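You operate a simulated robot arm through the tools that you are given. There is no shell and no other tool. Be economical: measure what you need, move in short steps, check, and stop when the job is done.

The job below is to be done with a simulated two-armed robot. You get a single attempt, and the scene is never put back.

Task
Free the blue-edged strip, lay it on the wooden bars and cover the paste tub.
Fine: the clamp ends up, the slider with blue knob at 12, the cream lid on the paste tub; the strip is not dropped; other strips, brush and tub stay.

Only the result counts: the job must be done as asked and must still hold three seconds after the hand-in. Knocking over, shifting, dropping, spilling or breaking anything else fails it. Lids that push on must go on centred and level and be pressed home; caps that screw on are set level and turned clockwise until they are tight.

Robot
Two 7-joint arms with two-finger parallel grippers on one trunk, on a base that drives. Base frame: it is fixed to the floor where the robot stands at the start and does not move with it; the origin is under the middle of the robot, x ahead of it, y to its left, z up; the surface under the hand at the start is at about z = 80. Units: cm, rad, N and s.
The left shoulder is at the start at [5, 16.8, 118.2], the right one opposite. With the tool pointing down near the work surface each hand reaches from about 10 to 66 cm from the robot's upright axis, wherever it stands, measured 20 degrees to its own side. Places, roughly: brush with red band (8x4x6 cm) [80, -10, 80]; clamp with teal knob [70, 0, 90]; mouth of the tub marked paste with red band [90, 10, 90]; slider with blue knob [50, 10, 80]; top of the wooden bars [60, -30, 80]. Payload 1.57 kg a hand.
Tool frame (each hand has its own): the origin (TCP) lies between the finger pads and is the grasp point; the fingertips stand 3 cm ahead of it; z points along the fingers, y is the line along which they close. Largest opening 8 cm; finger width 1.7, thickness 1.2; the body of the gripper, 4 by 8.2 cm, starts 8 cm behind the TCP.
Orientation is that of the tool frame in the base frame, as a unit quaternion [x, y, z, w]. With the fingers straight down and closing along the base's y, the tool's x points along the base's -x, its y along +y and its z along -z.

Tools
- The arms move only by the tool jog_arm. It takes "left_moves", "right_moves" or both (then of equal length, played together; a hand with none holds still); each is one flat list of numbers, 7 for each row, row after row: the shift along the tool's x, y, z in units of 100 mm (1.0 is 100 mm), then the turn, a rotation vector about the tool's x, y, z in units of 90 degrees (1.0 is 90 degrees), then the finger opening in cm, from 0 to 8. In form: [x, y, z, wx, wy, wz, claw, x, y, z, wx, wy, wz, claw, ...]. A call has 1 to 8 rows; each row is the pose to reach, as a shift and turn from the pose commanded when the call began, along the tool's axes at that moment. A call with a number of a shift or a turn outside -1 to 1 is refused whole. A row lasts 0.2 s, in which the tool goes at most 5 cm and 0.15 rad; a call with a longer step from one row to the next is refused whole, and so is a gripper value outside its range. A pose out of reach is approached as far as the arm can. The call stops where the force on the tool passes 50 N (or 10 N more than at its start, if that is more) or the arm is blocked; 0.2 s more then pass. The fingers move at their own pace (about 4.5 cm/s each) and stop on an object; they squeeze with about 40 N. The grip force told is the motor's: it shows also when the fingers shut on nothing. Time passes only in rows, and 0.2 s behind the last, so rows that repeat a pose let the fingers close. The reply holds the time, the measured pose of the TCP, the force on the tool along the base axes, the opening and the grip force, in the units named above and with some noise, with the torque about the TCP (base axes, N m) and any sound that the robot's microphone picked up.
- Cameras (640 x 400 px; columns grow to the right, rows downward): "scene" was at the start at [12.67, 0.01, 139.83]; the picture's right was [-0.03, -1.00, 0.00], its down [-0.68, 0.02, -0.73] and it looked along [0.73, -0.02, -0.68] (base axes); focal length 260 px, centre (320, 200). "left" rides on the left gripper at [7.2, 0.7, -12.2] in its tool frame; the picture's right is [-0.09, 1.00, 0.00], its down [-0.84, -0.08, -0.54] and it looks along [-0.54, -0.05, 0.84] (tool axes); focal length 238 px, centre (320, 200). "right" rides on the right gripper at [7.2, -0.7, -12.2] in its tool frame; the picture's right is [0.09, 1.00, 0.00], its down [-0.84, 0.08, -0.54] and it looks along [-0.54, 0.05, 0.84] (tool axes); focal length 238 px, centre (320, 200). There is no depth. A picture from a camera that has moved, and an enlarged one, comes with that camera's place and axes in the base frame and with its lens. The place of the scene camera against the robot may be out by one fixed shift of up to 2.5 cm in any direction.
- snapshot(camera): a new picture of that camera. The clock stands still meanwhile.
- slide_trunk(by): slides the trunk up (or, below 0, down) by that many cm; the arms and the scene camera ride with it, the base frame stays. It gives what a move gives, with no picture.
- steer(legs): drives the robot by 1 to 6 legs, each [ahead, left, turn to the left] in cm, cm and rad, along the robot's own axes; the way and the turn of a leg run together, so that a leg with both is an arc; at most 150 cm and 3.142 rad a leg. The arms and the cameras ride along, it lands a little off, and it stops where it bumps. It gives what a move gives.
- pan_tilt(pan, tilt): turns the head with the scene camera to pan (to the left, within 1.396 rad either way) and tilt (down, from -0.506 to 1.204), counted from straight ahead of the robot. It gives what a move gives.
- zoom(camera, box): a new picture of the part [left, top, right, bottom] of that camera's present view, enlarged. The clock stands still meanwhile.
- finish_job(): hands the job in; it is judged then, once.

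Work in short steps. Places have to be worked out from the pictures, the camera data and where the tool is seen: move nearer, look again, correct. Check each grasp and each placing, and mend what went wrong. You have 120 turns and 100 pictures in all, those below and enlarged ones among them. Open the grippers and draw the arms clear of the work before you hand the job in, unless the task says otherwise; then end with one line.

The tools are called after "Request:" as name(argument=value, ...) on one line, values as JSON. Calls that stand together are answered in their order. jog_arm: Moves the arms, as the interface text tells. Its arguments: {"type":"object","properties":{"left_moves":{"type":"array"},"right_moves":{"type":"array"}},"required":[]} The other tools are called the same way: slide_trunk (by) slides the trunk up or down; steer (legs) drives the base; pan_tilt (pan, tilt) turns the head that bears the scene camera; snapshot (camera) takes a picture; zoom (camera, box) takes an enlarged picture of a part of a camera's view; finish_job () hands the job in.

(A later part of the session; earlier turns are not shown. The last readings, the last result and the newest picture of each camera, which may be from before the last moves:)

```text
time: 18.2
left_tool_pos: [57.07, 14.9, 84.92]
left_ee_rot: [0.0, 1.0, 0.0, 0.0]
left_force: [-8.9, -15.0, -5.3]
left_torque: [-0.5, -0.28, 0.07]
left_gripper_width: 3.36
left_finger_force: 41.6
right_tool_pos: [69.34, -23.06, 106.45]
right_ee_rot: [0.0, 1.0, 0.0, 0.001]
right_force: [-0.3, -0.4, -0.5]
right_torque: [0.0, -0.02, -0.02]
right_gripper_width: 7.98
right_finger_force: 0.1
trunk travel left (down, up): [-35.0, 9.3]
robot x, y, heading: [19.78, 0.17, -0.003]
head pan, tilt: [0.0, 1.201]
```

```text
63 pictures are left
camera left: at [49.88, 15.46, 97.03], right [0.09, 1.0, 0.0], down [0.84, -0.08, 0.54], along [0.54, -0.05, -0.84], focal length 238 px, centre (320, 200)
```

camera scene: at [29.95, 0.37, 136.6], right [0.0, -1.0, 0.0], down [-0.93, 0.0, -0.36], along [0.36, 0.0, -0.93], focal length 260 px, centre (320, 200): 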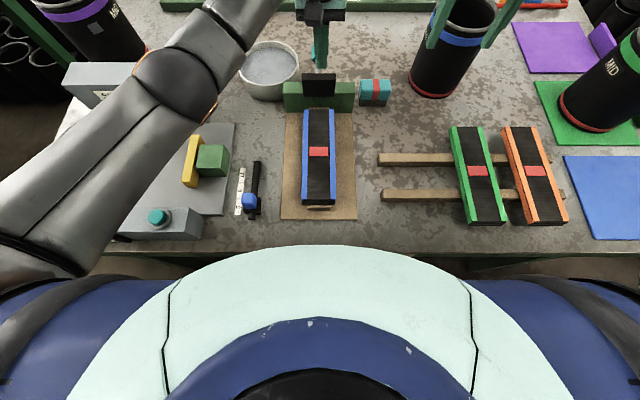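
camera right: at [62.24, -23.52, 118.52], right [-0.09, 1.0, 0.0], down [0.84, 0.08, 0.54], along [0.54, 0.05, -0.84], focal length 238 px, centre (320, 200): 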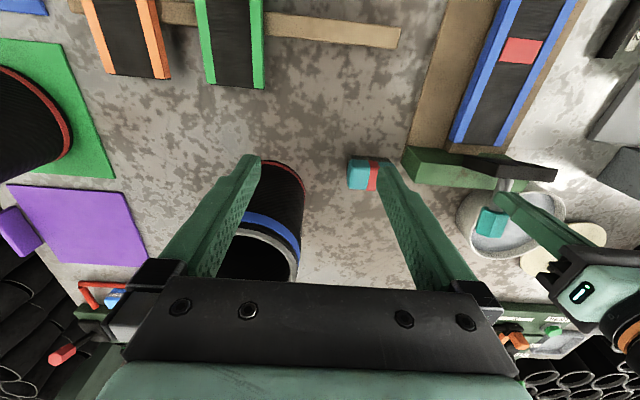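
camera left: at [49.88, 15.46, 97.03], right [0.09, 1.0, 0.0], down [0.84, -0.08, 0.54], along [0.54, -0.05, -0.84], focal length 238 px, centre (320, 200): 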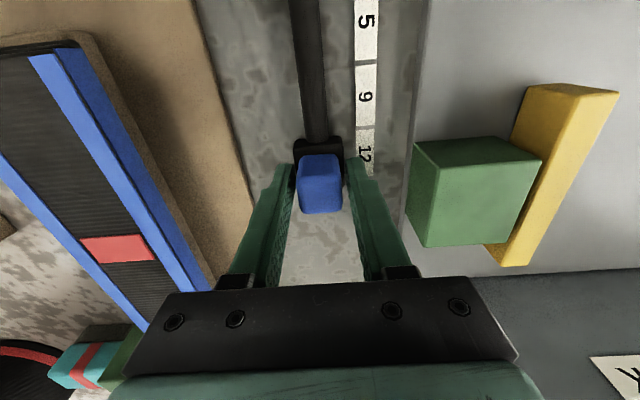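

Slid. I open and rise to view the mark.

Request:
jog_arm(left_moves=[0, 0, 0, 0, 0, 0, 6, 0, 0, 0, 0, 0, 0, 6, 0, 0, -0.4, 0, 0, 0, 6, 0, 0, -0.8, 0, 0, 0, 6])

Request:
jog_arm(left_moves=[0.3, 0.1, -0.3, 0, 0, 0, 6, 0.6, 0.1, -0.6, 0, 0, 0, 6])

Request:
zoom(camera="left", box=[260, 60, 380, 200])

```text
time: 19.2
left_tool_pos: [57.1, 15.16, 93.08]
left_ee_rot: [-0.001, 1.0, 0.001, 0.001]
left_force: [-0.4, 0.1, -0.4]
left_torque: [-0.01, 0.0, -0.02]
left_gripper_width: 6.01
left_finger_force: 0.1
right_tool_pos: [69.46, -23.0, 106.55]
right_ee_rot: [0.0, 1.0, 0.001, 0.0]
right_force: [0.0, -0.2, 0.0]
right_torque: [0.01, 0.0, -0.01]
right_gripper_width: 7.99
right_finger_force: 0.1
trunk travel left (down, up): [-35.0, 9.3]
robot x, y, heading: [20.01, -0.03, -0.004]
head pan, tilt: [0.0, 1.201]
```

```text
time: 19.9
left_tool_pos: [51.06, 15.98, 99.08]
left_ee_rot: [-0.002, 1.0, 0.001, -0.001]
left_force: [0.7, 0.4, -0.9]
left_torque: [-0.02, -0.01, -0.02]
left_gripper_width: 5.99
left_finger_force: 0.2
right_tool_pos: [69.39, -23.02, 106.43]
right_ee_rot: [0.0, 1.0, -0.001, 0.002]
right_force: [0.4, 0.0, -0.2]
right_torque: [-0.02, 0.0, 0.03]
right_gripper_width: 8.01
right_finger_force: 0.0
trunk travel left (down, up): [-35.0, 9.3]
robot x, y, heading: [19.89, -0.14, -0.006]
head pan, tilt: [0.0, 1.201]
```

```text
2.86 times, centred on (320, 130) of left
camera zoom: at [43.91, 16.53, 111.19], right [0.09, 1.0, 0.0], down [0.84, -0.08, 0.54], along [0.54, -0.05, -0.84], focal length 681 px, centre (320, 400)
```

zoom: 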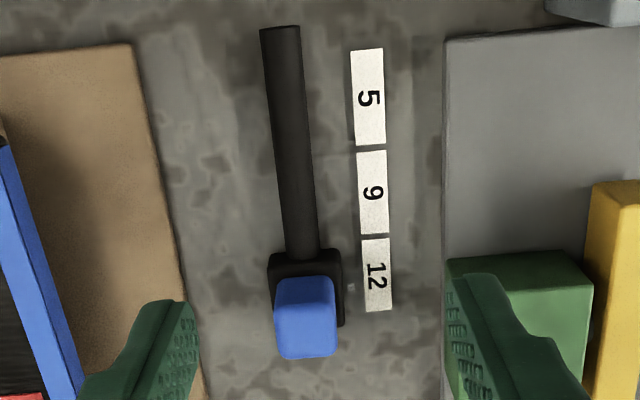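

The mark sits on 12. Now the strip: I move the left hand aside and bring the right hand over the strip centre (≈60.7, 0.35).

Request:
jog_arm(left_moves=[0, 0.4, -0.2, 0, 0, 0, 6, 0, 0.8, -0.4, 0, 0, 0, 6], right_moves=[0.2, 0.4, 0, 0, 0, 0, 8, 0.4, 0.8, 0, 0, 0, 0, 8])

Request:
jog_arm(right_moves=[0.2, 0.4, 0, 0, 0, 0, 8, 0.6, 0.55, 0, 0, 0, 0, 8, 0.9, 0.7, 0, 0, 0, 0, 8])

Request:
jog_arm(right_moves=[0, 0.4, 0, 0, 0, 0, 8, 0, 0.8, 0.1, 0, 0, 0, 8])

Request:
snapshot(camera="right")

```text
time: 20.4
left_tool_pos: [51.26, 24.25, 103.3]
left_ee_rot: [0.0, 1.0, 0.0, 0.001]
left_force: [0.3, 0.4, 0.7]
left_torque: [-0.02, 0.02, -0.02]
left_gripper_width: 6.0
left_finger_force: 0.1
right_tool_pos: [65.42, -14.81, 106.35]
right_ee_rot: [0.0, 1.0, 0.0, 0.0]
right_force: [-0.5, 0.1, 0.5]
right_torque: [-0.02, -0.02, -0.02]
right_gripper_width: 7.99
right_finger_force: 0.0
trunk travel left (down, up): [-35.0, 9.3]
robot x, y, heading: [20.14, 0.19, -0.003]
head pan, tilt: [0.0, 1.201]
```

```text
time: 21.2
left_tool_pos: [51.31, 24.24, 103.23]
left_ee_rot: [-0.001, 1.0, 0.0, 0.001]
left_force: [0.2, -0.3, -0.2]
left_torque: [0.03, 0.01, 0.01]
left_gripper_width: 6.0
left_finger_force: 0.1
right_tool_pos: [56.23, -7.74, 106.62]
right_ee_rot: [0.0, 1.0, 0.0, -0.001]
right_force: [0.1, -0.6, 0.6]
right_torque: [-0.01, 0.02, -0.02]
right_gripper_width: 8.02
right_finger_force: 0.0
trunk travel left (down, up): [-35.0, 9.3]
robot x, y, heading: [20.4, 0.51, 0.003]
head pan, tilt: [0.0, 1.201]
```

```text
time: 21.9
left_tool_pos: [51.31, 24.14, 103.26]
left_ee_rot: [-0.001, 1.0, 0.0, 0.001]
left_force: [-0.2, 0.0, 0.2]
left_torque: [0.0, -0.02, 0.03]
left_gripper_width: 6.03
left_finger_force: 0.1
right_tool_pos: [56.21, 0.23, 105.45]
right_ee_rot: [0.001, 1.0, 0.0, 0.0]
right_force: [0.1, 0.0, 0.0]
right_torque: [-0.02, -0.01, 0.01]
right_gripper_width: 7.97
right_finger_force: 0.1
trunk travel left (down, up): [-35.0, 9.3]
robot x, y, heading: [20.22, 0.01, -0.003]
head pan, tilt: [0.0, 1.201]
```

```text
61 pictures are left
camera right: at [49.14, -0.4, 117.62], right [-0.09, 1.0, 0.0], down [0.84, 0.08, 0.54], along [0.54, 0.05, -0.84], focal length 238 px, centre (320, 200)
```

right: 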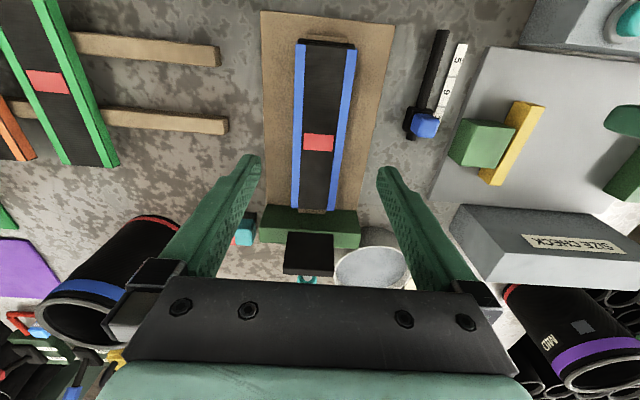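

Enlarging for strip width, yaw and place.

Request:
zoom(camera="right", box=[240, 20, 420, 240])

```text
1.82 times, centred on (330, 130) of right
camera zoom: at [49.14, -0.4, 117.62], right [-0.09, 1.0, 0.0], down [0.84, 0.08, 0.54], along [0.54, 0.05, -0.84], focal length 433 px, centre (302, 327)
```

zoom: 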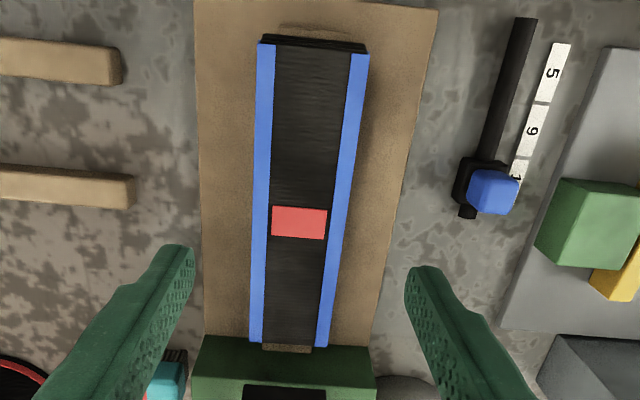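

Strip centre ≈(60.7, 0.4), width ≈7.3 cm, yaw ~0. I descend to just above to check finger clearance.

Request:
jog_arm(right_moves=[-0.2, 0.01, 0.4, 0, 0, 0, 8, -0.45, 0.02, 0.8, 0, 0, 0, 8, -0.45, 0.02, 1.0, 0, 0, 0, 8])

Request:
jog_arm(right_moves=[0, 0, 0.3, 0, 0, 0, 8, 0, 0, 0.45, 0, 0, 0, 8])

Request:
snapshot(camera="right")

Request:
zoom(camera="scene", box=[250, 80, 390, 230])

```text
time: 22.6
left_tool_pos: [51.35, 24.14, 103.27]
left_ee_rot: [-0.001, 1.0, 0.0, 0.001]
left_force: [-0.5, -0.9, 0.4]
left_torque: [-0.04, 0.01, 0.02]
left_gripper_width: 6.0
left_finger_force: 0.0
right_tool_pos: [60.87, 0.1, 95.3]
right_ee_rot: [-0.001, 1.0, 0.0, 0.0]
right_force: [0.3, -0.3, 0.2]
right_torque: [-0.02, -0.02, 0.02]
right_gripper_width: 7.98
right_finger_force: 0.0
trunk travel left (down, up): [-35.0, 9.3]
robot x, y, heading: [19.83, -0.61, -0.0]
head pan, tilt: [0.0, 1.201]
```

```text
time: 23.2
left_tool_pos: [51.29, 24.05, 103.34]
left_ee_rot: [-0.002, 1.0, 0.001, 0.001]
left_force: [0.1, -0.1, 0.3]
left_torque: [-0.03, -0.01, -0.03]
left_gripper_width: 6.01
left_finger_force: 0.0
right_tool_pos: [60.79, 0.17, 90.89]
right_ee_rot: [0.0, 1.0, 0.001, 0.001]
right_force: [0.5, -0.4, 0.9]
right_torque: [-0.02, 0.0, -0.02]
right_gripper_width: 7.99
right_finger_force: 0.1
trunk travel left (down, up): [-35.0, 9.3]
robot x, y, heading: [20.05, -0.16, -0.002]
head pan, tilt: [0.0, 1.201]
```

```text
59 pictures are left
camera right: at [53.7, -0.45, 102.99], right [-0.09, 1.0, 0.0], down [0.84, 0.08, 0.54], along [0.54, 0.05, -0.84], focal length 238 px, centre (320, 200)
```

right: 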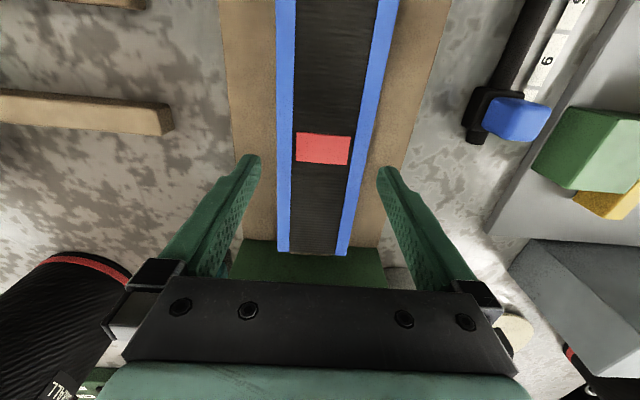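

```text
2.67 times, centred on (320, 155) of scene
camera zoom: at [29.97, 0.28, 136.65], right [0.0, -1.0, 0.0], down [-0.93, 0.0, -0.36], along [0.36, 0.0, -0.93], focal length 693 px, centre (320, 320)
```

zoom: 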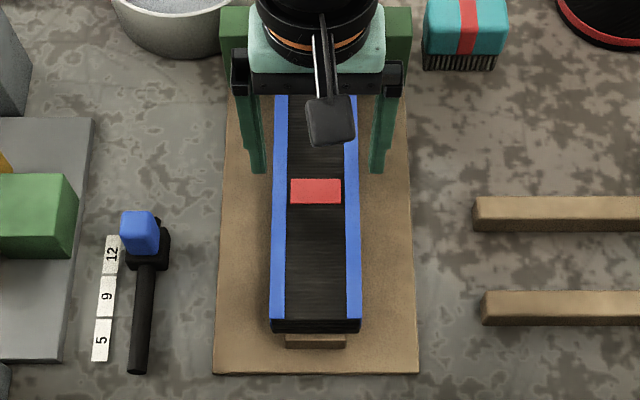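

I need finer clearance check; enlarging the fingertip region.

Request:
zoom(camera="right", box=[230, 100, 410, 220])

```text
3.33 times, centred on (320, 160) of right
camera zoom: at [53.7, -0.45, 102.99], right [-0.09, 1.0, 0.0], down [0.84, 0.08, 0.54], along [0.54, 0.05, -0.84], focal length 794 px, centre (320, 333)
```

zoom: 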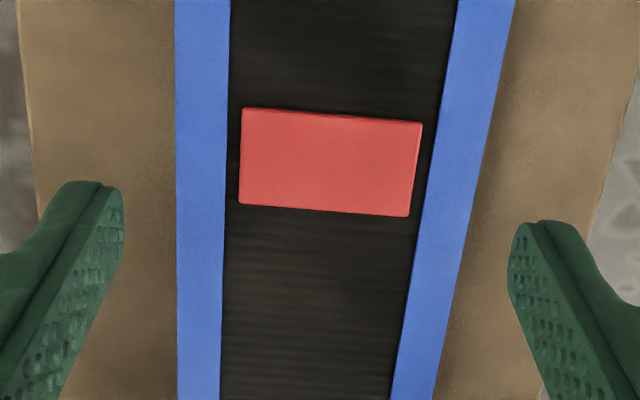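

Strip centre is 0.3 cm further +y than the hand, clearance about 0.35 cm a side. I shift and descend gently to z≈85.3.

Request:
jog_arm(right_moves=[0, 0.03, 0, 0, 0, 0, 8, 0, 0.03, 0.15, 0, 0, 0, 8, 0, 0.03, 0.28, 0, 0, 0, 8, 0, 0.03, 0.36, 0, 0, 0, 8, 0, 0.03, 0.42, 0, 0, 0, 8, 0, 0.03, 0.48, 0, 0, 0, 8, 0, 0.03, 0.55, 0, 0, 0, 8])

Request:
snapshot(camera="right")

```text
time: 24.9
left_tool_pos: [51.29, 24.14, 103.39]
left_ee_rot: [-0.002, 1.0, 0.001, 0.001]
left_force: [-0.5, 0.1, -1.7]
left_torque: [-0.04, 0.04, -0.01]
left_gripper_width: 6.0
left_finger_force: 0.0
right_tool_pos: [60.98, 0.56, 85.49]
right_ee_rot: [-0.001, 1.0, 0.0, 0.001]
right_force: [0.8, 0.2, 0.5]
right_torque: [0.01, 0.03, -0.01]
right_gripper_width: 8.01
right_finger_force: 0.1
trunk travel left (down, up): [-35.0, 9.3]
robot x, y, heading: [19.88, -0.13, 0.001]
head pan, tilt: [0.0, 1.201]
```

```text
56 pictures are left
camera right: at [53.77, -0.16, 97.61], right [-0.09, 1.0, 0.0], down [0.84, 0.08, 0.54], along [0.54, 0.05, -0.84], focal length 238 px, centre (320, 200)
```

right: 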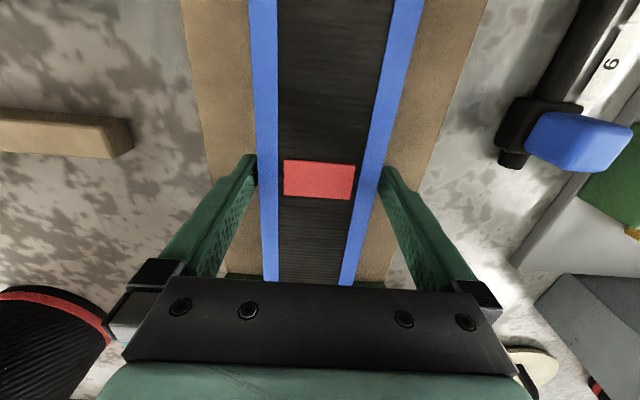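

Fingers straddle the strip with no contact. Closing.

Request:
jog_arm(right_moves=[0, 0, 0.03, 0, 0, 0, 8, 0, 0, 0.03, 0, 0, 0, 6, 0, 0, 0.03, 0, 0, 0, 6, 0, 0, 0.03, 0, 0, 0, 6, 0, 0, 0.03, 0, 0, 0, 6])

```text
time: 26.1
left_tool_pos: [51.52, 24.12, 103.27]
left_ee_rot: [0.0, 1.0, 0.0, 0.001]
left_force: [0.2, -0.8, -1.0]
left_torque: [-0.01, -0.03, 0.01]
left_gripper_width: 6.01
left_finger_force: 0.1
right_tool_pos: [60.89, 0.54, 85.19]
right_ee_rot: [0.0, 1.0, 0.0, -0.001]
right_force: [0.6, -0.4, 1.2]
right_torque: [-0.05, -0.03, 0.0]
right_gripper_width: 6.92
right_finger_force: 40.3
trunk travel left (down, up): [-35.0, 9.3]
robot x, y, heading: [19.93, 0.24, 0.001]
head pan, tilt: [0.0, 1.201]
```

Gripped at 6.92 cm with 40 N. I lift slowly 6 cm and check.

Request:
jog_arm(right_moves=[0, 0, -0.05, 0, 0, 0, 6, 0, 0, -0.15, 0, 0, 0, 6, 0, 0, -0.3, 0, 0, 0, 6, 0, 0, -0.45, 0, 0, 0, 6, 0, 0, -0.6, 0, 0, 0, 6])

Request:
snapshot(camera="right")

Request:
snapshot(camera="scene")

```text
time: 27.2
left_tool_pos: [51.21, 24.23, 103.42]
left_ee_rot: [-0.001, 1.0, 0.0, 0.001]
left_force: [-0.1, 0.2, 1.4]
left_torque: [0.01, -0.04, -0.01]
left_gripper_width: 6.0
left_finger_force: 0.0
right_tool_pos: [60.9, 0.57, 91.13]
right_ee_rot: [-0.001, 1.0, -0.001, 0.0]
right_force: [0.3, 0.3, 0.4]
right_torque: [-0.02, 0.02, 0.01]
right_gripper_width: 5.98
right_finger_force: 0.1
trunk travel left (down, up): [-35.0, 9.3]
robot x, y, heading: [19.9, -0.34, 0.002]
head pan, tilt: [0.0, 1.201]
```

```text
55 pictures are left
camera right: at [53.7, -0.11, 103.23], right [-0.09, 1.0, 0.0], down [0.84, 0.08, 0.54], along [0.54, 0.05, -0.84], focal length 238 px, centre (320, 200)
```

right: 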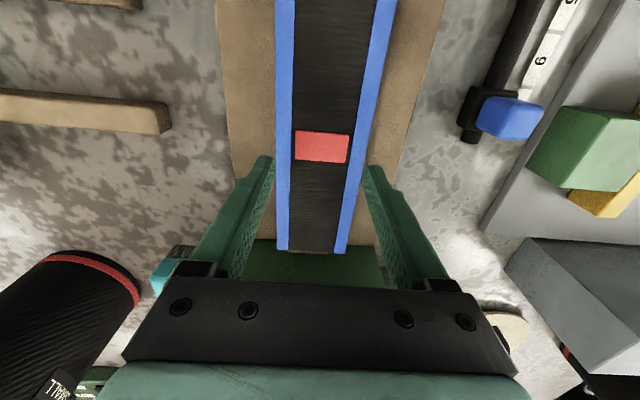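

```text
54 pictures are left
camera scene: at [29.96, 0.28, 136.65], right [0.0, -1.0, 0.0], down [-0.93, 0.0, -0.36], along [0.36, 0.0, -0.93], focal length 260 px, centre (320, 200)
```

scene: 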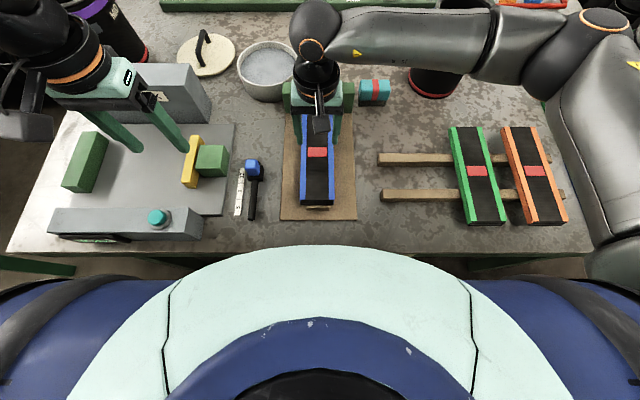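

The strip stayed in place; the fingers slipped off it, likely gripping too high or too loosely. I go back lower (tips ≈81.3), close with full command, and lift in tiny steps watching force.

Request:
jog_arm(right_moves=[0, -0.01, 0, 0, 0, 0, 8, 0, -0.01, 0.1, 0, 0, 0, 8, 0, -0.01, 0.25, 0, 0, 0, 8, 0, -0.01, 0.4, 0, 0, 0, 8, 0, -0.01, 0.5, 0, 0, 0, 8, 0, -0.01, 0.6, 0, 0, 0, 8, 0, -0.01, 0.65, 0, 0, 0, 8, 0, -0.01, 0.68, 0, 0, 0, 8])

Request:
jog_arm(right_moves=[0, 0, 0, 0, 0, 0, 0, 0, 0, 0, 0, 0, 0, 0, 0, 0, 0, 0, 0, 0, 0, 0, 0, 0, 0, 0, 0, 0, 0, 0, 0, 0, 0, 0, 0])

Request:
zoom(camera="right", box=[230, 100, 410, 280])

```text
time: 29.1
left_tool_pos: [51.35, 24.21, 103.22]
left_ee_rot: [-0.001, 1.0, 0.001, 0.001]
left_force: [-0.3, 0.7, -1.2]
left_torque: [0.01, -0.01, -0.04]
left_gripper_width: 6.0
left_finger_force: 0.0
right_tool_pos: [60.94, 0.46, 84.29]
right_ee_rot: [0.001, 1.0, -0.001, -0.001]
right_force: [0.2, 0.2, 0.4]
right_torque: [-0.02, -0.01, 0.0]
right_gripper_width: 7.99
right_finger_force: 0.0
trunk travel left (down, up): [-35.0, 9.3]
robot x, y, heading: [20.56, 0.37, -0.002]
head pan, tilt: [0.0, 1.201]
```

```text
time: 30.2
left_tool_pos: [51.29, 24.15, 103.36]
left_ee_rot: [-0.001, 1.0, 0.0, 0.001]
left_force: [0.7, 0.2, 0.0]
left_torque: [0.0, 0.0, 0.0]
left_gripper_width: 6.0
left_finger_force: 0.1
right_tool_pos: [60.87, 0.32, 84.32]
right_ee_rot: [-0.001, 1.0, 0.0, 0.0]
right_force: [0.3, -0.2, -0.1]
right_torque: [0.01, 0.01, -0.02]
right_gripper_width: 6.94
right_finger_force: 40.7
trunk travel left (down, up): [-35.0, 9.3]
robot x, y, heading: [19.78, 0.4, 0.002]
head pan, tilt: [0.0, 1.201]
```

```text
2.22 times, centred on (320, 190) of right
camera zoom: at [53.77, -0.22, 96.44], right [-0.09, 1.0, 0.0], down [0.84, 0.08, 0.54], along [0.54, 0.05, -0.84], focal length 530 px, centre (320, 222)
```

zoom: 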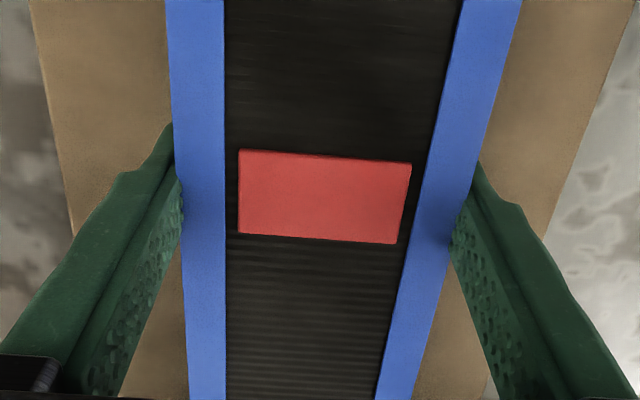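

Both pads clasp the rails. Lift in 2 mm steps.

Request:
jog_arm(right_moves=[0, 0, -0.02, 0, 0, 0, 0, 0, 0, -0.04, 0, 0, 0, 0, 0, 0, -0.06, 0, 0, 0, 0, 0, 0, -0.08, 0, 0, 0, 0])

Request:
zoom(camera="right", box=[230, 100, 410, 280])

```text
time: 31.2
left_tool_pos: [51.4, 24.11, 103.25]
left_ee_rot: [-0.001, 1.0, 0.0, 0.001]
left_force: [-0.7, 0.3, -0.8]
left_torque: [-0.03, 0.0, 0.0]
left_gripper_width: 5.99
left_finger_force: 0.0
right_tool_pos: [60.91, 0.46, 85.09]
right_ee_rot: [0.0, 1.0, 0.0, 0.0]
right_force: [0.2, 0.2, -1.2]
right_torque: [-0.01, -0.04, 0.0]
right_gripper_width: 6.9
right_finger_force: 40.5
trunk travel left (down, up): [-35.0, 9.3]
robot x, y, heading: [20.26, -0.04, 0.003]
head pan, tilt: [0.0, 1.201]
```

```text
2.22 times, centred on (320, 190) of right
camera zoom: at [53.76, -0.18, 97.25], right [-0.09, 1.0, 0.0], down [0.84, 0.08, 0.54], along [0.54, 0.05, -0.84], focal length 530 px, centre (320, 222)
```

zoom: 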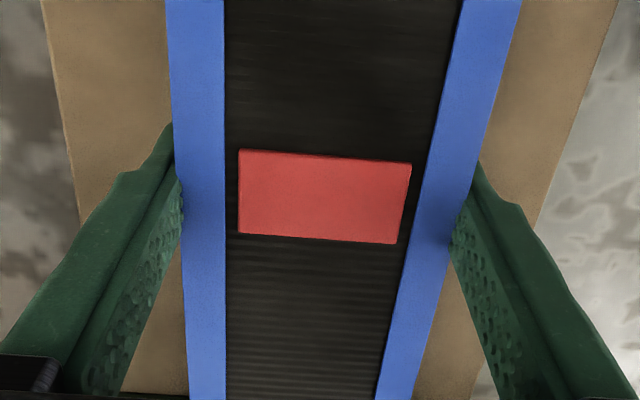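

The strip rises with the hand now. I lift further, then carry it right toward y≈-22, x≈56.

Request:
jog_arm(right_moves=[0, 0, -0.1, 0, 0, 0, 0, 0, 0, -0.25, 0, 0, 0, 0, 0, 0, -0.4, 0, 0, 0, 0, 0, 0, -0.55, 0, 0, 0, 0, 0, 0, -0.7, 0, 0, 0, 0])

Request:
jog_arm(right_moves=[0.05, -0.1, 0, 0, 0, 0, 0, 0.12, -0.3, 0, 0, 0, 0, 0, 0.2, -0.5, 0, 0, 0, 0, 0, 0.3, -0.7, 0, 0, 0, 0, 0, 0.4, -0.9, 0, 0, 0, 0, 0, 0.47, -1, 0, 0, 0, 0, 0])

Request:
jog_arm(right_moves=[0, -0.1, 0, 0, 0, 0, 0, 0, -0.3, 0, 0, 0, 0, 0, 0, -0.5, 0, 0, 0, 0, 0, 0, -0.7, 0, 0, 0, 0, 0, 0, -0.9, 0, 0, 0, 0, 0, 0, -1, 0, 0, 0, 0, 0])

Request:
snapshot(camera="right")

Request:
snapshot(camera="scene")

```text
time: 32.5
left_tool_pos: [51.39, 24.12, 103.27]
left_ee_rot: [0.0, 1.0, -0.001, 0.002]
left_force: [0.4, -0.5, -0.3]
left_torque: [0.0, -0.03, -0.01]
left_gripper_width: 5.99
left_finger_force: 0.0
right_tool_pos: [60.77, 0.45, 92.2]
right_ee_rot: [0.0, 1.0, 0.001, 0.001]
right_force: [-0.3, 0.0, -0.8]
right_torque: [0.0, -0.02, -0.03]
right_gripper_width: 6.92
right_finger_force: 40.1
trunk travel left (down, up): [-35.0, 9.3]
robot x, y, heading: [19.65, -0.46, 0.002]
head pan, tilt: [0.0, 1.201]
```

```text
time: 33.9
left_tool_pos: [51.34, 24.24, 103.34]
left_ee_rot: [-0.001, 1.0, 0.0, 0.001]
left_force: [0.3, 0.0, -0.3]
left_torque: [0.01, -0.02, -0.01]
left_gripper_width: 5.99
left_finger_force: 0.1
right_tool_pos: [55.98, -9.61, 92.11]
right_ee_rot: [-0.001, 1.0, 0.001, 0.001]
right_force: [-0.6, 0.0, -0.7]
right_torque: [-0.03, 0.01, 0.01]
right_gripper_width: 6.93
right_finger_force: 40.0
trunk travel left (down, up): [-35.0, 9.3]
robot x, y, heading: [20.06, 0.19, 0.004]
head pan, tilt: [0.0, 1.201]
```

```text
time: 35.2
left_tool_pos: [51.28, 24.24, 103.41]
left_ee_rot: [-0.001, 1.0, 0.0, 0.001]
left_force: [0.9, 0.5, -1.4]
left_torque: [-0.03, -0.04, 0.01]
left_gripper_width: 5.98
left_finger_force: 0.1
right_tool_pos: [56.05, -19.64, 92.12]
right_ee_rot: [0.0, 1.0, 0.001, 0.0]
right_force: [0.2, -0.3, -0.7]
right_torque: [0.01, 0.01, 0.01]
right_gripper_width: 6.9
right_finger_force: 39.7
trunk travel left (down, up): [-35.0, 9.3]
robot x, y, heading: [20.0, 0.09, -0.001]
head pan, tilt: [0.0, 1.201]
```

```text
51 pictures are left
camera right: at [48.94, -20.28, 104.25], right [-0.09, 1.0, 0.0], down [0.84, 0.08, 0.54], along [0.54, 0.05, -0.84], focal length 238 px, centre (320, 200)
```

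right: 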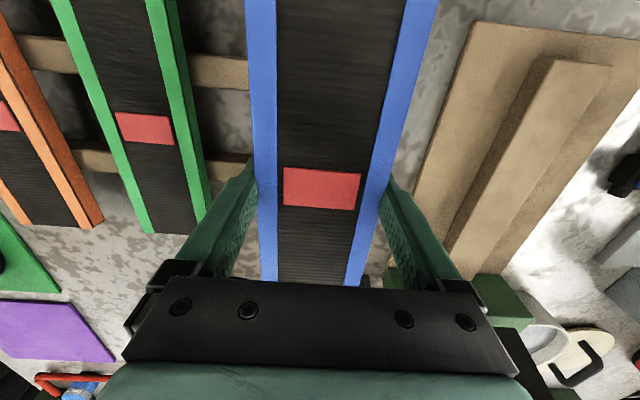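

```text
50 pictures are left
camera scene: at [29.97, 0.27, 136.65], right [0.0, -1.0, 0.0], down [-0.93, 0.0, -0.36], along [0.36, 0.0, -0.93], focal length 260 px, centre (320, 200)
```

scene: 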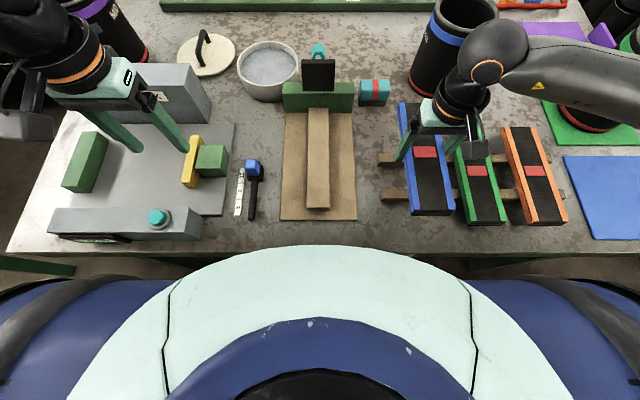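

Carrying securely. I shift 1.5 cm further right (centre y≈-21) and lower to just above the bars.

Request:
jog_arm(right_moves=[0.01, -0.08, 0.05, 0, 0, 0, 0, 0.02, -0.15, 0.15, 0, 0, 0, 0, 0.02, -0.15, 0.3, 0, 0, 0, 0, 0.02, -0.15, 0.45, 0, 0, 0, 0, 0.02, -0.15, 0.58, 0, 0, 0, 0])

Request:
zoom(camera="scene", box=[360, 80, 560, 240])

Request:
snapshot(camera="left")

```text
time: 36.5
left_tool_pos: [51.31, 24.22, 103.23]
left_ee_rot: [-0.001, 1.0, 0.0, 0.001]
left_force: [0.2, 0.3, 0.2]
left_torque: [0.02, 0.0, 0.03]
left_gripper_width: 6.02
left_finger_force: 0.1
right_tool_pos: [56.09, -21.09, 86.34]
right_ee_rot: [0.0, 1.0, 0.0, 0.001]
right_force: [1.0, -0.4, -0.5]
right_torque: [-0.01, 0.0, -0.02]
right_gripper_width: 6.94
right_finger_force: 40.2
trunk travel left (down, up): [-35.0, 9.3]
robot x, y, heading: [19.72, -0.18, -0.002]
head pan, tilt: [0.0, 1.201]
```

```text
2.50 times, centred on (460, 160) of scene
camera zoom: at [29.98, 0.27, 136.65], right [0.0, -1.0, 0.0], down [-0.93, 0.0, -0.36], along [0.36, 0.0, -0.93], focal length 650 px, centre (-30, 300)
```

zoom: 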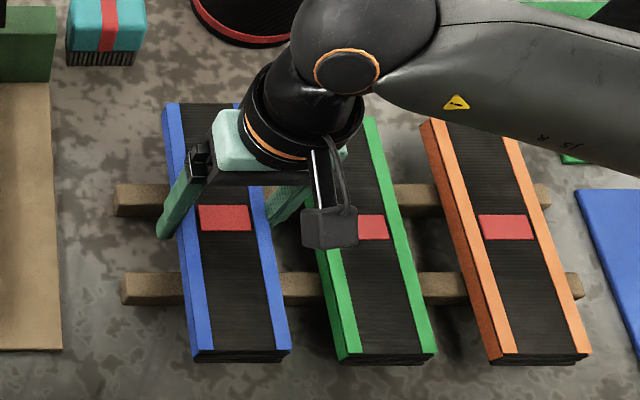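

```text
48 pictures are left
camera left: at [44.08, 24.74, 115.35], right [0.09, 1.0, 0.0], down [0.84, -0.08, 0.54], along [0.54, -0.05, -0.84], focal length 238 px, centre (320, 200)
```

left: 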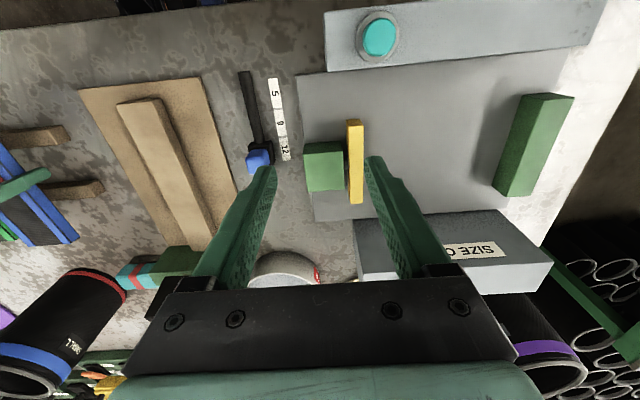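

It hangs just above the bars, clear of the green strip. I lower in small steps to feel contact.

Request:
jog_arm(right_moves=[0, 0, 0.03, 0, 0, 0, 0, 0, 0, 0.06, 0, 0, 0, 0, 0, 0, 0.09, 0, 0, 0, 0, 0, 0, 0.11, 0, 0, 0, 0, 0, 0, 0.13, 0, 0, 0, 0])

```text
time: 37.6
left_tool_pos: [51.31, 24.25, 103.31]
left_ee_rot: [0.0, 1.0, 0.0, 0.0]
left_force: [-0.1, -0.5, -0.6]
left_torque: [0.01, -0.03, -0.01]
left_gripper_width: 6.01
left_finger_force: 0.1
right_tool_pos: [55.92, -21.14, 84.98]
right_ee_rot: [0.0, 1.0, 0.0, 0.0]
right_force: [-0.2, -0.3, -0.6]
right_torque: [-0.03, 0.01, -0.02]
right_gripper_width: 6.91
right_finger_force: 40.3
trunk travel left (down, up): [-35.0, 9.3]
robot x, y, heading: [20.12, 0.02, 0.003]
head pan, tilt: [0.0, 1.201]
```

No contact yet; continue in 1.5 mm steps.

Request:
jog_arm(right_moves=[0, 0, 0.015, 0, 0, 0, 0, 0, 0, 0.03, 0, 0, 0, 0, 0, 0, 0.045, 0, 0, 0, 0, 0, 0, 0.06, 0, 0, 0, 0])

```text
time: 38.6
left_tool_pos: [51.32, 24.2, 103.27]
left_ee_rot: [-0.001, 1.0, 0.0, 0.001]
left_force: [-0.8, 0.7, 0.2]
left_torque: [-0.03, -0.02, 0.02]
left_gripper_width: 6.01
left_finger_force: 0.0
right_tool_pos: [56.05, -21.11, 84.24]
right_ee_rot: [-0.001, 1.0, 0.001, 0.001]
right_force: [0.2, 0.3, -0.6]
right_torque: [0.01, 0.0, 0.0]
right_gripper_width: 6.96
right_finger_force: 39.7
trunk travel left (down, up): [-35.0, 9.3]
robot x, y, heading: [20.07, 0.21, 0.002]
head pan, tilt: [0.0, 1.201]
```

Request:
jog_arm(right_moves=[0, 0, 0.015, 0, 0, 0, 0, 0, 0, 0.03, 0, 0, 0, 0, 0, 0, 0.045, 0, 0, 0, 0])

Request:
zoom(camera="scene", box=[360, 80, 560, 240])

```text
time: 39.5
left_tool_pos: [51.25, 24.27, 103.36]
left_ee_rot: [-0.001, 1.0, 0.001, 0.001]
left_force: [-0.8, -0.3, 0.0]
left_torque: [-0.01, -0.02, 0.01]
left_gripper_width: 5.99
left_finger_force: 0.0
right_tool_pos: [55.96, -21.06, 83.96]
right_ee_rot: [0.0, 1.0, 0.001, -0.001]
right_force: [0.8, 0.0, -0.5]
right_torque: [0.0, 0.03, 0.02]
right_gripper_width: 6.95
right_finger_force: 40.3
trunk travel left (down, up): [-35.0, 9.3]
robot x, y, heading: [19.93, -0.18, 0.0]
head pan, tilt: [0.0, 1.201]
```

```text
2.50 times, centred on (460, 160) of scene
camera zoom: at [29.97, 0.28, 136.65], right [0.0, -1.0, 0.0], down [-0.93, 0.0, -0.36], along [0.36, 0.0, -0.93], focal length 650 px, centre (-30, 300)
```

zoom: 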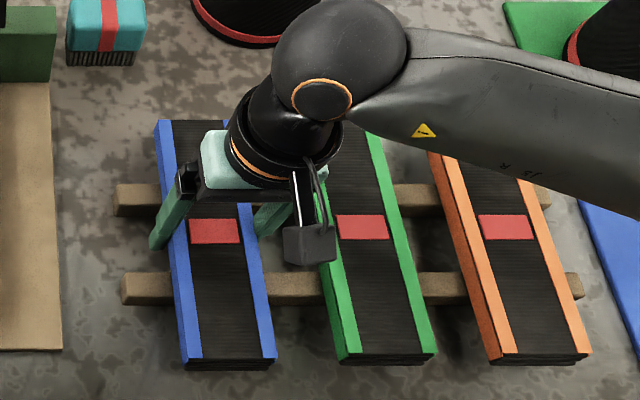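

Request:
jog_arm(right_moves=[0, 0, 0.01, 0, 0, 0, 0, 0, 0, 0.02, 0, 0, 0, 0, 0, 0, 0.03, 0, 0, 0, 0])

```text
time: 40.2
left_tool_pos: [51.34, 24.17, 103.38]
left_ee_rot: [-0.001, 1.0, 0.0, 0.001]
left_force: [-0.5, -1.2, 0.6]
left_torque: [-0.02, 0.05, 0.04]
left_gripper_width: 6.01
left_finger_force: 0.2
right_tool_pos: [55.94, -21.03, 83.9]
right_ee_rot: [0.0, 1.0, 0.0, 0.001]
right_force: [-1.5, -1.6, 10.5]
right_torque: [-0.09, 0.56, 0.04]
right_gripper_width: 6.91
right_finger_force: 40.3
trunk travel left (down, up): [-35.0, 9.3]
robot x, y, heading: [19.93, 0.06, -0.0]
head pan, tilt: [0.0, 1.201]
```

Contact with the bars (10 N up). I ease off 1 mm, open, and rise.

Request:
jog_arm(right_moves=[0, 0, -0.01, 0, 0, 0, 0, 0, 0, -0.01, 0, 0, 0, 8, 0, 0, -0.01, 0, 0, 0, 8, 0, 0, -0.01, 0, 0, 0, 8, 0, 0, -0.2, 0, 0, 0, 8, 0, 0, -0.5, 0, 0, 0, 8, 0, 0, -0.9, 0, 0, 0, 8])

Request:
jog_arm(right_moves=[0, -0.4, -0.3, 0, 0, 0, 8, 0, -0.7, -0.6, 0, 0, 0, 8])

Request:
snapshot(camera="scene")

Request:
snapshot(camera="right")

```text
time: 41.9
left_tool_pos: [51.32, 24.09, 103.19]
left_ee_rot: [-0.001, 1.0, 0.0, 0.0]
left_force: [0.2, 0.1, 0.0]
left_torque: [0.02, -0.01, 0.01]
left_gripper_width: 6.02
left_finger_force: 0.1
right_tool_pos: [56.17, -21.15, 92.83]
right_ee_rot: [-0.001, 1.0, 0.0, 0.0]
right_force: [0.1, -0.4, -0.3]
right_torque: [-0.01, 0.02, -0.02]
right_gripper_width: 8.0
right_finger_force: 0.1
trunk travel left (down, up): [-35.0, 9.3]
robot x, y, heading: [19.91, 0.11, 0.001]
head pan, tilt: [0.0, 1.201]
```

```text
time: 42.5
left_tool_pos: [51.3, 24.05, 103.37]
left_ee_rot: [-0.001, 1.0, 0.0, 0.001]
left_force: [-0.2, 0.5, 0.0]
left_torque: [0.0, 0.0, -0.01]
left_gripper_width: 6.0
left_finger_force: 0.0
right_tool_pos: [56.13, -28.03, 98.85]
right_ee_rot: [-0.001, 1.0, 0.0, 0.001]
right_force: [-0.3, 1.0, 0.0]
right_torque: [0.01, 0.02, 0.0]
right_gripper_width: 8.02
right_finger_force: 0.0
trunk travel left (down, up): [-35.0, 9.3]
robot x, y, heading: [19.73, -0.45, 0.003]
head pan, tilt: [0.0, 1.201]
```

```text
46 pictures are left
camera scene: at [29.95, 0.27, 136.65], right [0.0, -1.0, 0.0], down [-0.93, 0.0, -0.36], along [0.36, 0.0, -0.93], focal length 260 px, centre (320, 200)
```

scene: 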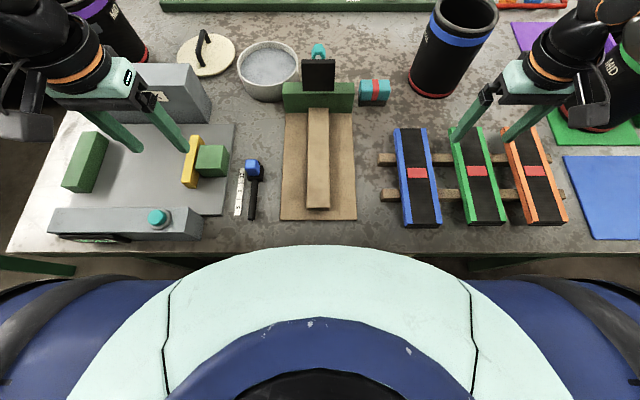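

```text
45 pictures are left
camera right: at [48.99, -28.83, 110.92], right [-0.09, 1.0, 0.0], down [0.84, 0.08, 0.54], along [0.54, 0.05, -0.84], focal length 238 px, centre (320, 200)
```

right: 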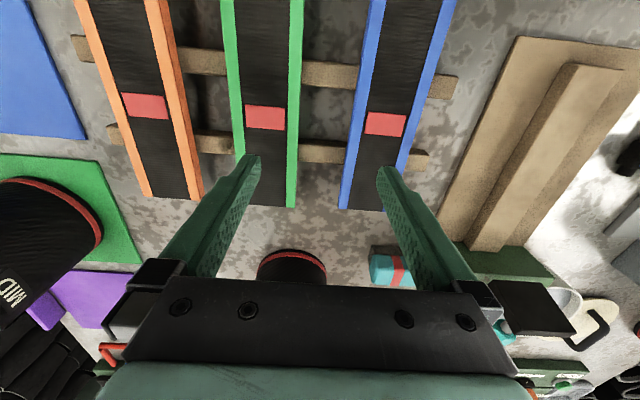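

The strip lies well on the bars. Next the lid: I lift the right hand clear and drive 5 cm further in.

Request:
jog_arm(left_moves=[0, 0, -0.3, 0, 0, 0, 8, 0, 0, -0.5, 0, 0, 0, 8], right_moves=[0.3, 0, -0.3, 0, 0, 0, 8, 0.6, 0, -0.6, 0, 0, 0, 8])

Request:
steer(legs=[[5, 0, 0]])

```text
time: 43.0
left_tool_pos: [51.18, 24.02, 108.07]
left_ee_rot: [-0.001, 1.0, 0.001, 0.001]
left_force: [0.3, -0.2, 0.1]
left_torque: [0.03, 0.0, -0.01]
left_gripper_width: 8.01
left_finger_force: 0.0
right_tool_pos: [49.77, -28.0, 104.7]
right_ee_rot: [0.0, 1.0, 0.0, 0.0]
right_force: [0.2, 0.3, 0.0]
right_torque: [0.0, -0.02, -0.02]
right_gripper_width: 8.02
right_finger_force: 0.0
trunk travel left (down, up): [-35.0, 9.3]
robot x, y, heading: [20.14, -0.03, -0.003]
head pan, tilt: [0.0, 1.201]
```

```text
time: 44.0
left_tool_pos: [56.22, 24.18, 107.9]
left_ee_rot: [0.0, 1.0, 0.0, 0.0]
left_force: [-0.1, 0.6, -1.0]
left_torque: [-0.01, 0.01, 0.03]
left_gripper_width: 7.99
left_finger_force: 0.0
right_tool_pos: [54.97, -28.09, 104.7]
right_ee_rot: [0.0, 1.0, 0.0, 0.001]
right_force: [0.5, -0.1, 0.0]
right_torque: [0.01, -0.02, 0.02]
right_gripper_width: 8.01
right_finger_force: 0.0
trunk travel left (down, up): [-35.0, 9.3]
robot x, y, heading: [25.14, 0.0, -0.004]
head pan, tilt: [0.0, 1.201]
```

No bump. I move the left hand toward the lid to look at its handle.

Request:
jog_arm(left_moves=[-0.45, 0, 0, 0, 0, 0, 8, -0.9, 0, 0, 0, 0, 0, 8])

Request:
jog_arm(left_moves=[-0.45, 0.1, 0, 0, 0, 0, 8, -0.9, 0.2, 0, 0, 0, 0, 8])

Request:
snapshot(camera="left")

```text
time: 44.6
left_tool_pos: [65.33, 24.14, 108.42]
left_ee_rot: [0.001, 1.0, 0.001, 0.0]
left_force: [0.3, 0.4, -0.1]
left_torque: [-0.01, -0.02, 0.03]
left_gripper_width: 8.0
left_finger_force: 0.0
right_tool_pos: [54.92, -28.0, 104.59]
right_ee_rot: [0.0, 1.0, 0.0, 0.0]
right_force: [0.0, 0.9, 0.3]
right_torque: [0.0, -0.04, 0.02]
right_gripper_width: 8.0
right_finger_force: 0.1
trunk travel left (down, up): [-35.0, 9.3]
robot x, y, heading: [24.84, 0.31, -0.002]
head pan, tilt: [0.0, 1.201]
```

```text
time: 45.2
left_tool_pos: [74.44, 26.05, 108.31]
left_ee_rot: [0.0, 1.0, 0.001, 0.001]
left_force: [0.3, 0.0, 0.3]
left_torque: [0.02, 0.02, -0.01]
left_gripper_width: 7.99
left_finger_force: 0.0
right_tool_pos: [54.85, -27.94, 104.7]
right_ee_rot: [0.0, 1.0, 0.0, 0.0]
right_force: [-0.2, -0.6, -0.1]
right_torque: [-0.02, -0.02, -0.03]
right_gripper_width: 8.01
right_finger_force: 0.0
trunk travel left (down, up): [-35.0, 9.3]
robot x, y, heading: [24.97, 0.13, -0.006]
head pan, tilt: [0.0, 1.201]
```

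```text
44 pictures are left
camera left: at [67.21, 26.6, 120.26], right [0.09, 1.0, 0.0], down [0.84, -0.08, 0.54], along [0.54, -0.05, -0.84], focal length 238 px, centre (320, 200)
```

left: 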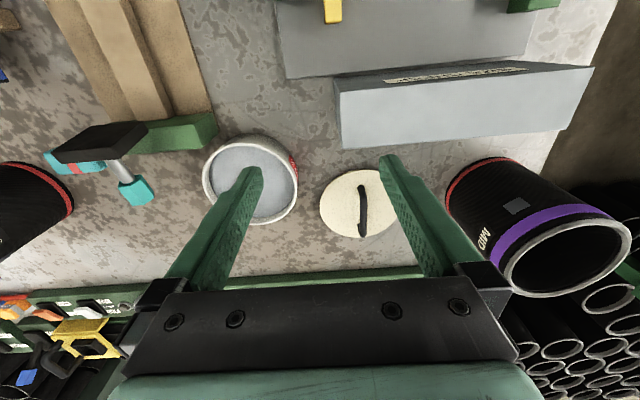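

Enlarging the lid and tub.

Request:
zoom(camera="left", box=[190, 120, 430, 270])

Request:
pan_tilt(pan=0.35, tilt=0.75)

Request:
snapshot(camera="scene")

```text
2.67 times, centred on (310, 195) of left
camera zoom: at [67.21, 26.6, 120.26], right [0.09, 1.0, 0.0], down [0.84, -0.08, 0.54], along [0.54, -0.05, -0.84], focal length 636 px, centre (347, 213)
```

zoom: 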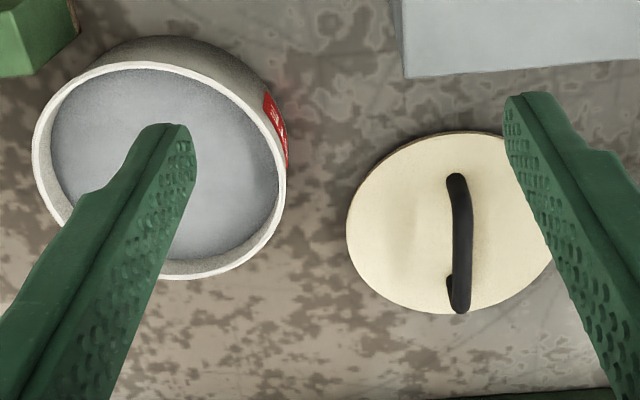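

```text
time: 46.1
left_tool_pos: [74.35, 26.05, 108.18]
left_ee_rot: [0.001, 1.0, 0.0, 0.0]
left_force: [0.5, 0.3, -0.5]
left_torque: [0.02, 0.03, 0.03]
left_gripper_width: 7.97
left_finger_force: 0.0
right_tool_pos: [54.89, -27.95, 104.67]
right_ee_rot: [0.0, 1.0, 0.0, -0.001]
right_force: [-0.5, 0.3, 0.0]
right_torque: [-0.03, 0.02, -0.01]
right_gripper_width: 7.97
right_finger_force: 0.1
trunk travel left (down, up): [-35.0, 9.3]
robot x, y, heading: [24.95, -0.17, -0.002]
head pan, tilt: [0.351, 0.75]
```

```text
42 pictures are left
camera scene: at [37.08, 3.12, 139.82], right [0.34, -0.94, 0.0], down [-0.64, -0.23, -0.73], along [0.69, 0.25, -0.68], focal length 260 px, centre (320, 200)
```

scene: 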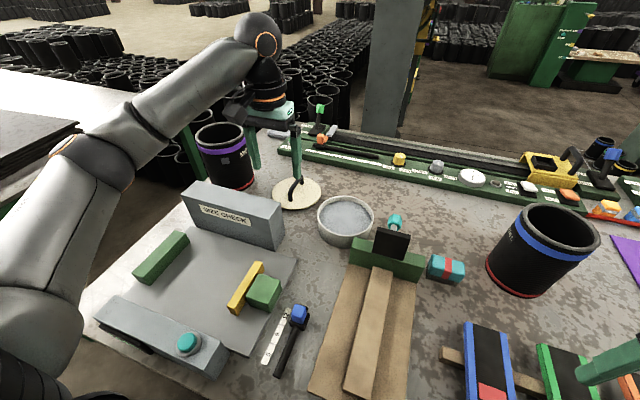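

Handle bar runs along x from about 90.5 to 98.4 at y≈32, top z≈85; the tub mouth is near (85.8, 13.4, 84.7). The lid is beyond vertical reach, so I pitch the tool forward by ~32° while moving toward it.

Request:
jog_arm(left_moves=[-0.2, 0.13, 0, 0, -0.09, 0, 6, -0.4, 0.26, 0, 0, -0.18, 0, 6, -0.6, 0.4, 0.1, 0, -0.27, 0, 6, -0.8, 0.58, 0.2, 0, -0.36, 0, 6])

Request:
snapshot(camera="left")

Request:
snapshot(camera="scene")

```text
time: 47.1
left_tool_pos: [82.37, 31.91, 106.25]
left_ee_rot: [-0.001, 0.96, 0.001, 0.282]
left_force: [-0.7, 0.3, 0.0]
left_torque: [-0.04, 0.0, -0.02]
left_gripper_width: 6.02
left_finger_force: 0.0
right_tool_pos: [54.93, -28.02, 104.58]
right_ee_rot: [0.001, 1.0, 0.0, 0.0]
right_force: [0.2, -0.9, 0.0]
right_torque: [-0.01, 0.03, 0.01]
right_gripper_width: 8.0
right_finger_force: 0.2
trunk travel left (down, up): [-35.0, 9.3]
robot x, y, heading: [25.05, -0.51, 0.002]
head pan, tilt: [0.351, 0.75]
```

```text
41 pictures are left
camera left: at [69.73, 32.51, 112.54], right [0.08, 1.0, 0.05], down [0.41, -0.08, 0.91], along [0.91, -0.05, -0.42], focal length 238 px, centre (320, 200)
```

left: 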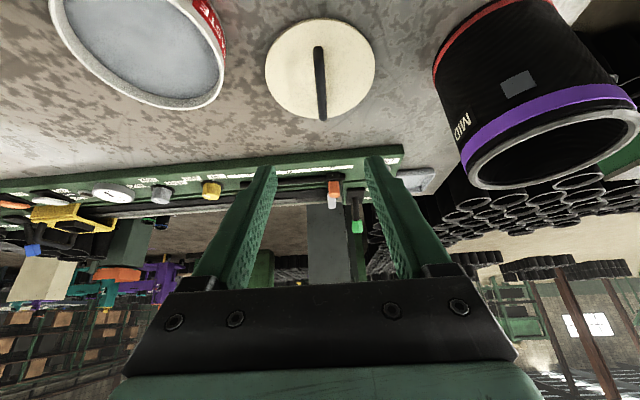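

```text
40 pictures are left
camera scene: at [37.08, 3.16, 139.82], right [0.34, -0.94, 0.0], down [-0.64, -0.23, -0.73], along [0.69, 0.25, -0.68], focal length 260 px, centre (320, 200)
```

scene: 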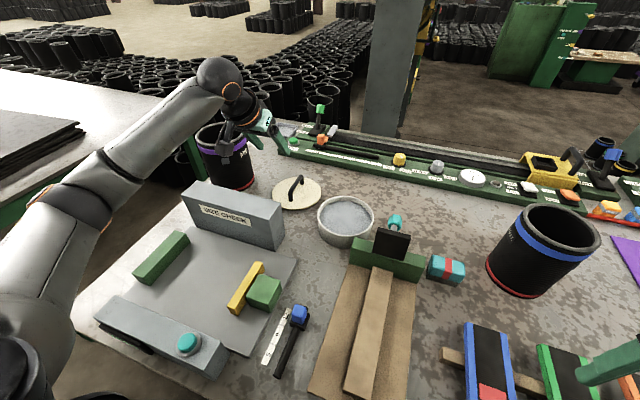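

The handle shows squarely: bar along x centred near (94.8, 32.15), top ≈85. I advance along the tool direction to about 8 cm above it.

Request:
jog_arm(left_moves=[-0.07, 0.01, 0.45, 0, 0, 0, 6, -0.14, 0.02, 0.93, 0, 0, 0, 6])

Request:
jog_arm(left_moves=[-0.07, 0, 0.45, 0, 0, 0, 5, -0.14, 0, 0.9, 0, 0, 0, 5])

Request:
snapshot(camera="left")

Request:
zoom(camera="scene", box=[220, 100, 400, 260])

```text
time: 47.7
left_tool_pos: [88.41, 32.08, 98.79]
left_ee_rot: [0.0, 0.96, 0.001, 0.28]
left_force: [-0.7, 0.2, 0.1]
left_torque: [-0.01, -0.02, -0.02]
left_gripper_width: 6.02
left_finger_force: 0.1
right_tool_pos: [54.99, -28.06, 104.77]
right_ee_rot: [0.0, 1.0, 0.0, -0.001]
right_force: [0.1, 0.3, -0.4]
right_torque: [0.0, 0.0, -0.01]
right_gripper_width: 7.99
right_finger_force: 0.1
trunk travel left (down, up): [-35.0, 9.3]
robot x, y, heading: [24.95, -0.15, -0.003]
head pan, tilt: [0.351, 0.75]
```

```text
time: 48.3
left_tool_pos: [94.42, 32.14, 92.09]
left_ee_rot: [0.0, 0.96, 0.001, 0.28]
left_force: [0.3, -0.4, 0.2]
left_torque: [0.01, -0.02, 0.0]
left_gripper_width: 5.0
left_finger_force: 0.0
right_tool_pos: [54.96, -27.98, 104.66]
right_ee_rot: [0.0, 1.0, 0.0, 0.0]
right_force: [0.5, -0.7, 0.0]
right_torque: [0.0, -0.01, -0.01]
right_gripper_width: 8.0
right_finger_force: 0.1
trunk travel left (down, up): [-35.0, 9.3]
robot x, y, heading: [24.73, 0.25, -0.0]
head pan, tilt: [0.351, 0.75]
```

```text
39 pictures are left
camera left: at [81.83, 32.74, 98.39], right [0.08, 1.0, 0.05], down [0.41, -0.08, 0.91], along [0.91, -0.05, -0.42], focal length 238 px, centre (320, 200)
```

left: 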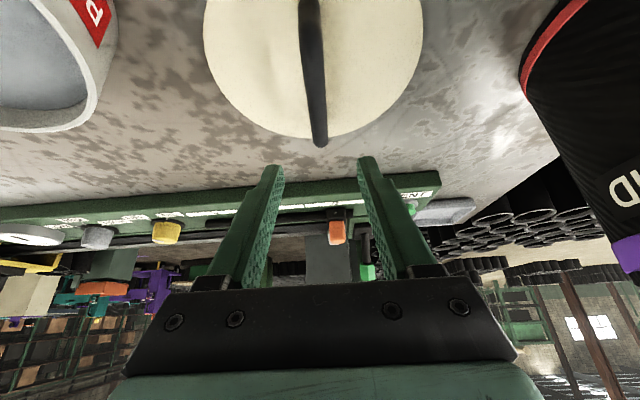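

```text
2.50 times, centred on (310, 180) of scene
camera zoom: at [37.13, 3.08, 139.82], right [0.34, -0.94, 0.0], down [-0.64, -0.23, -0.73], along [0.69, 0.25, -0.68], focal length 650 px, centre (345, 250)
```

zoom: 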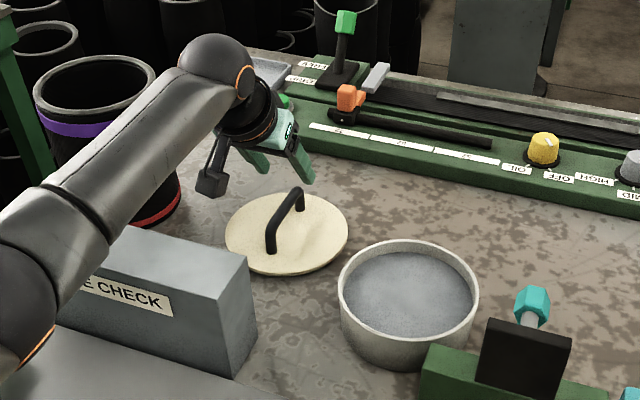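

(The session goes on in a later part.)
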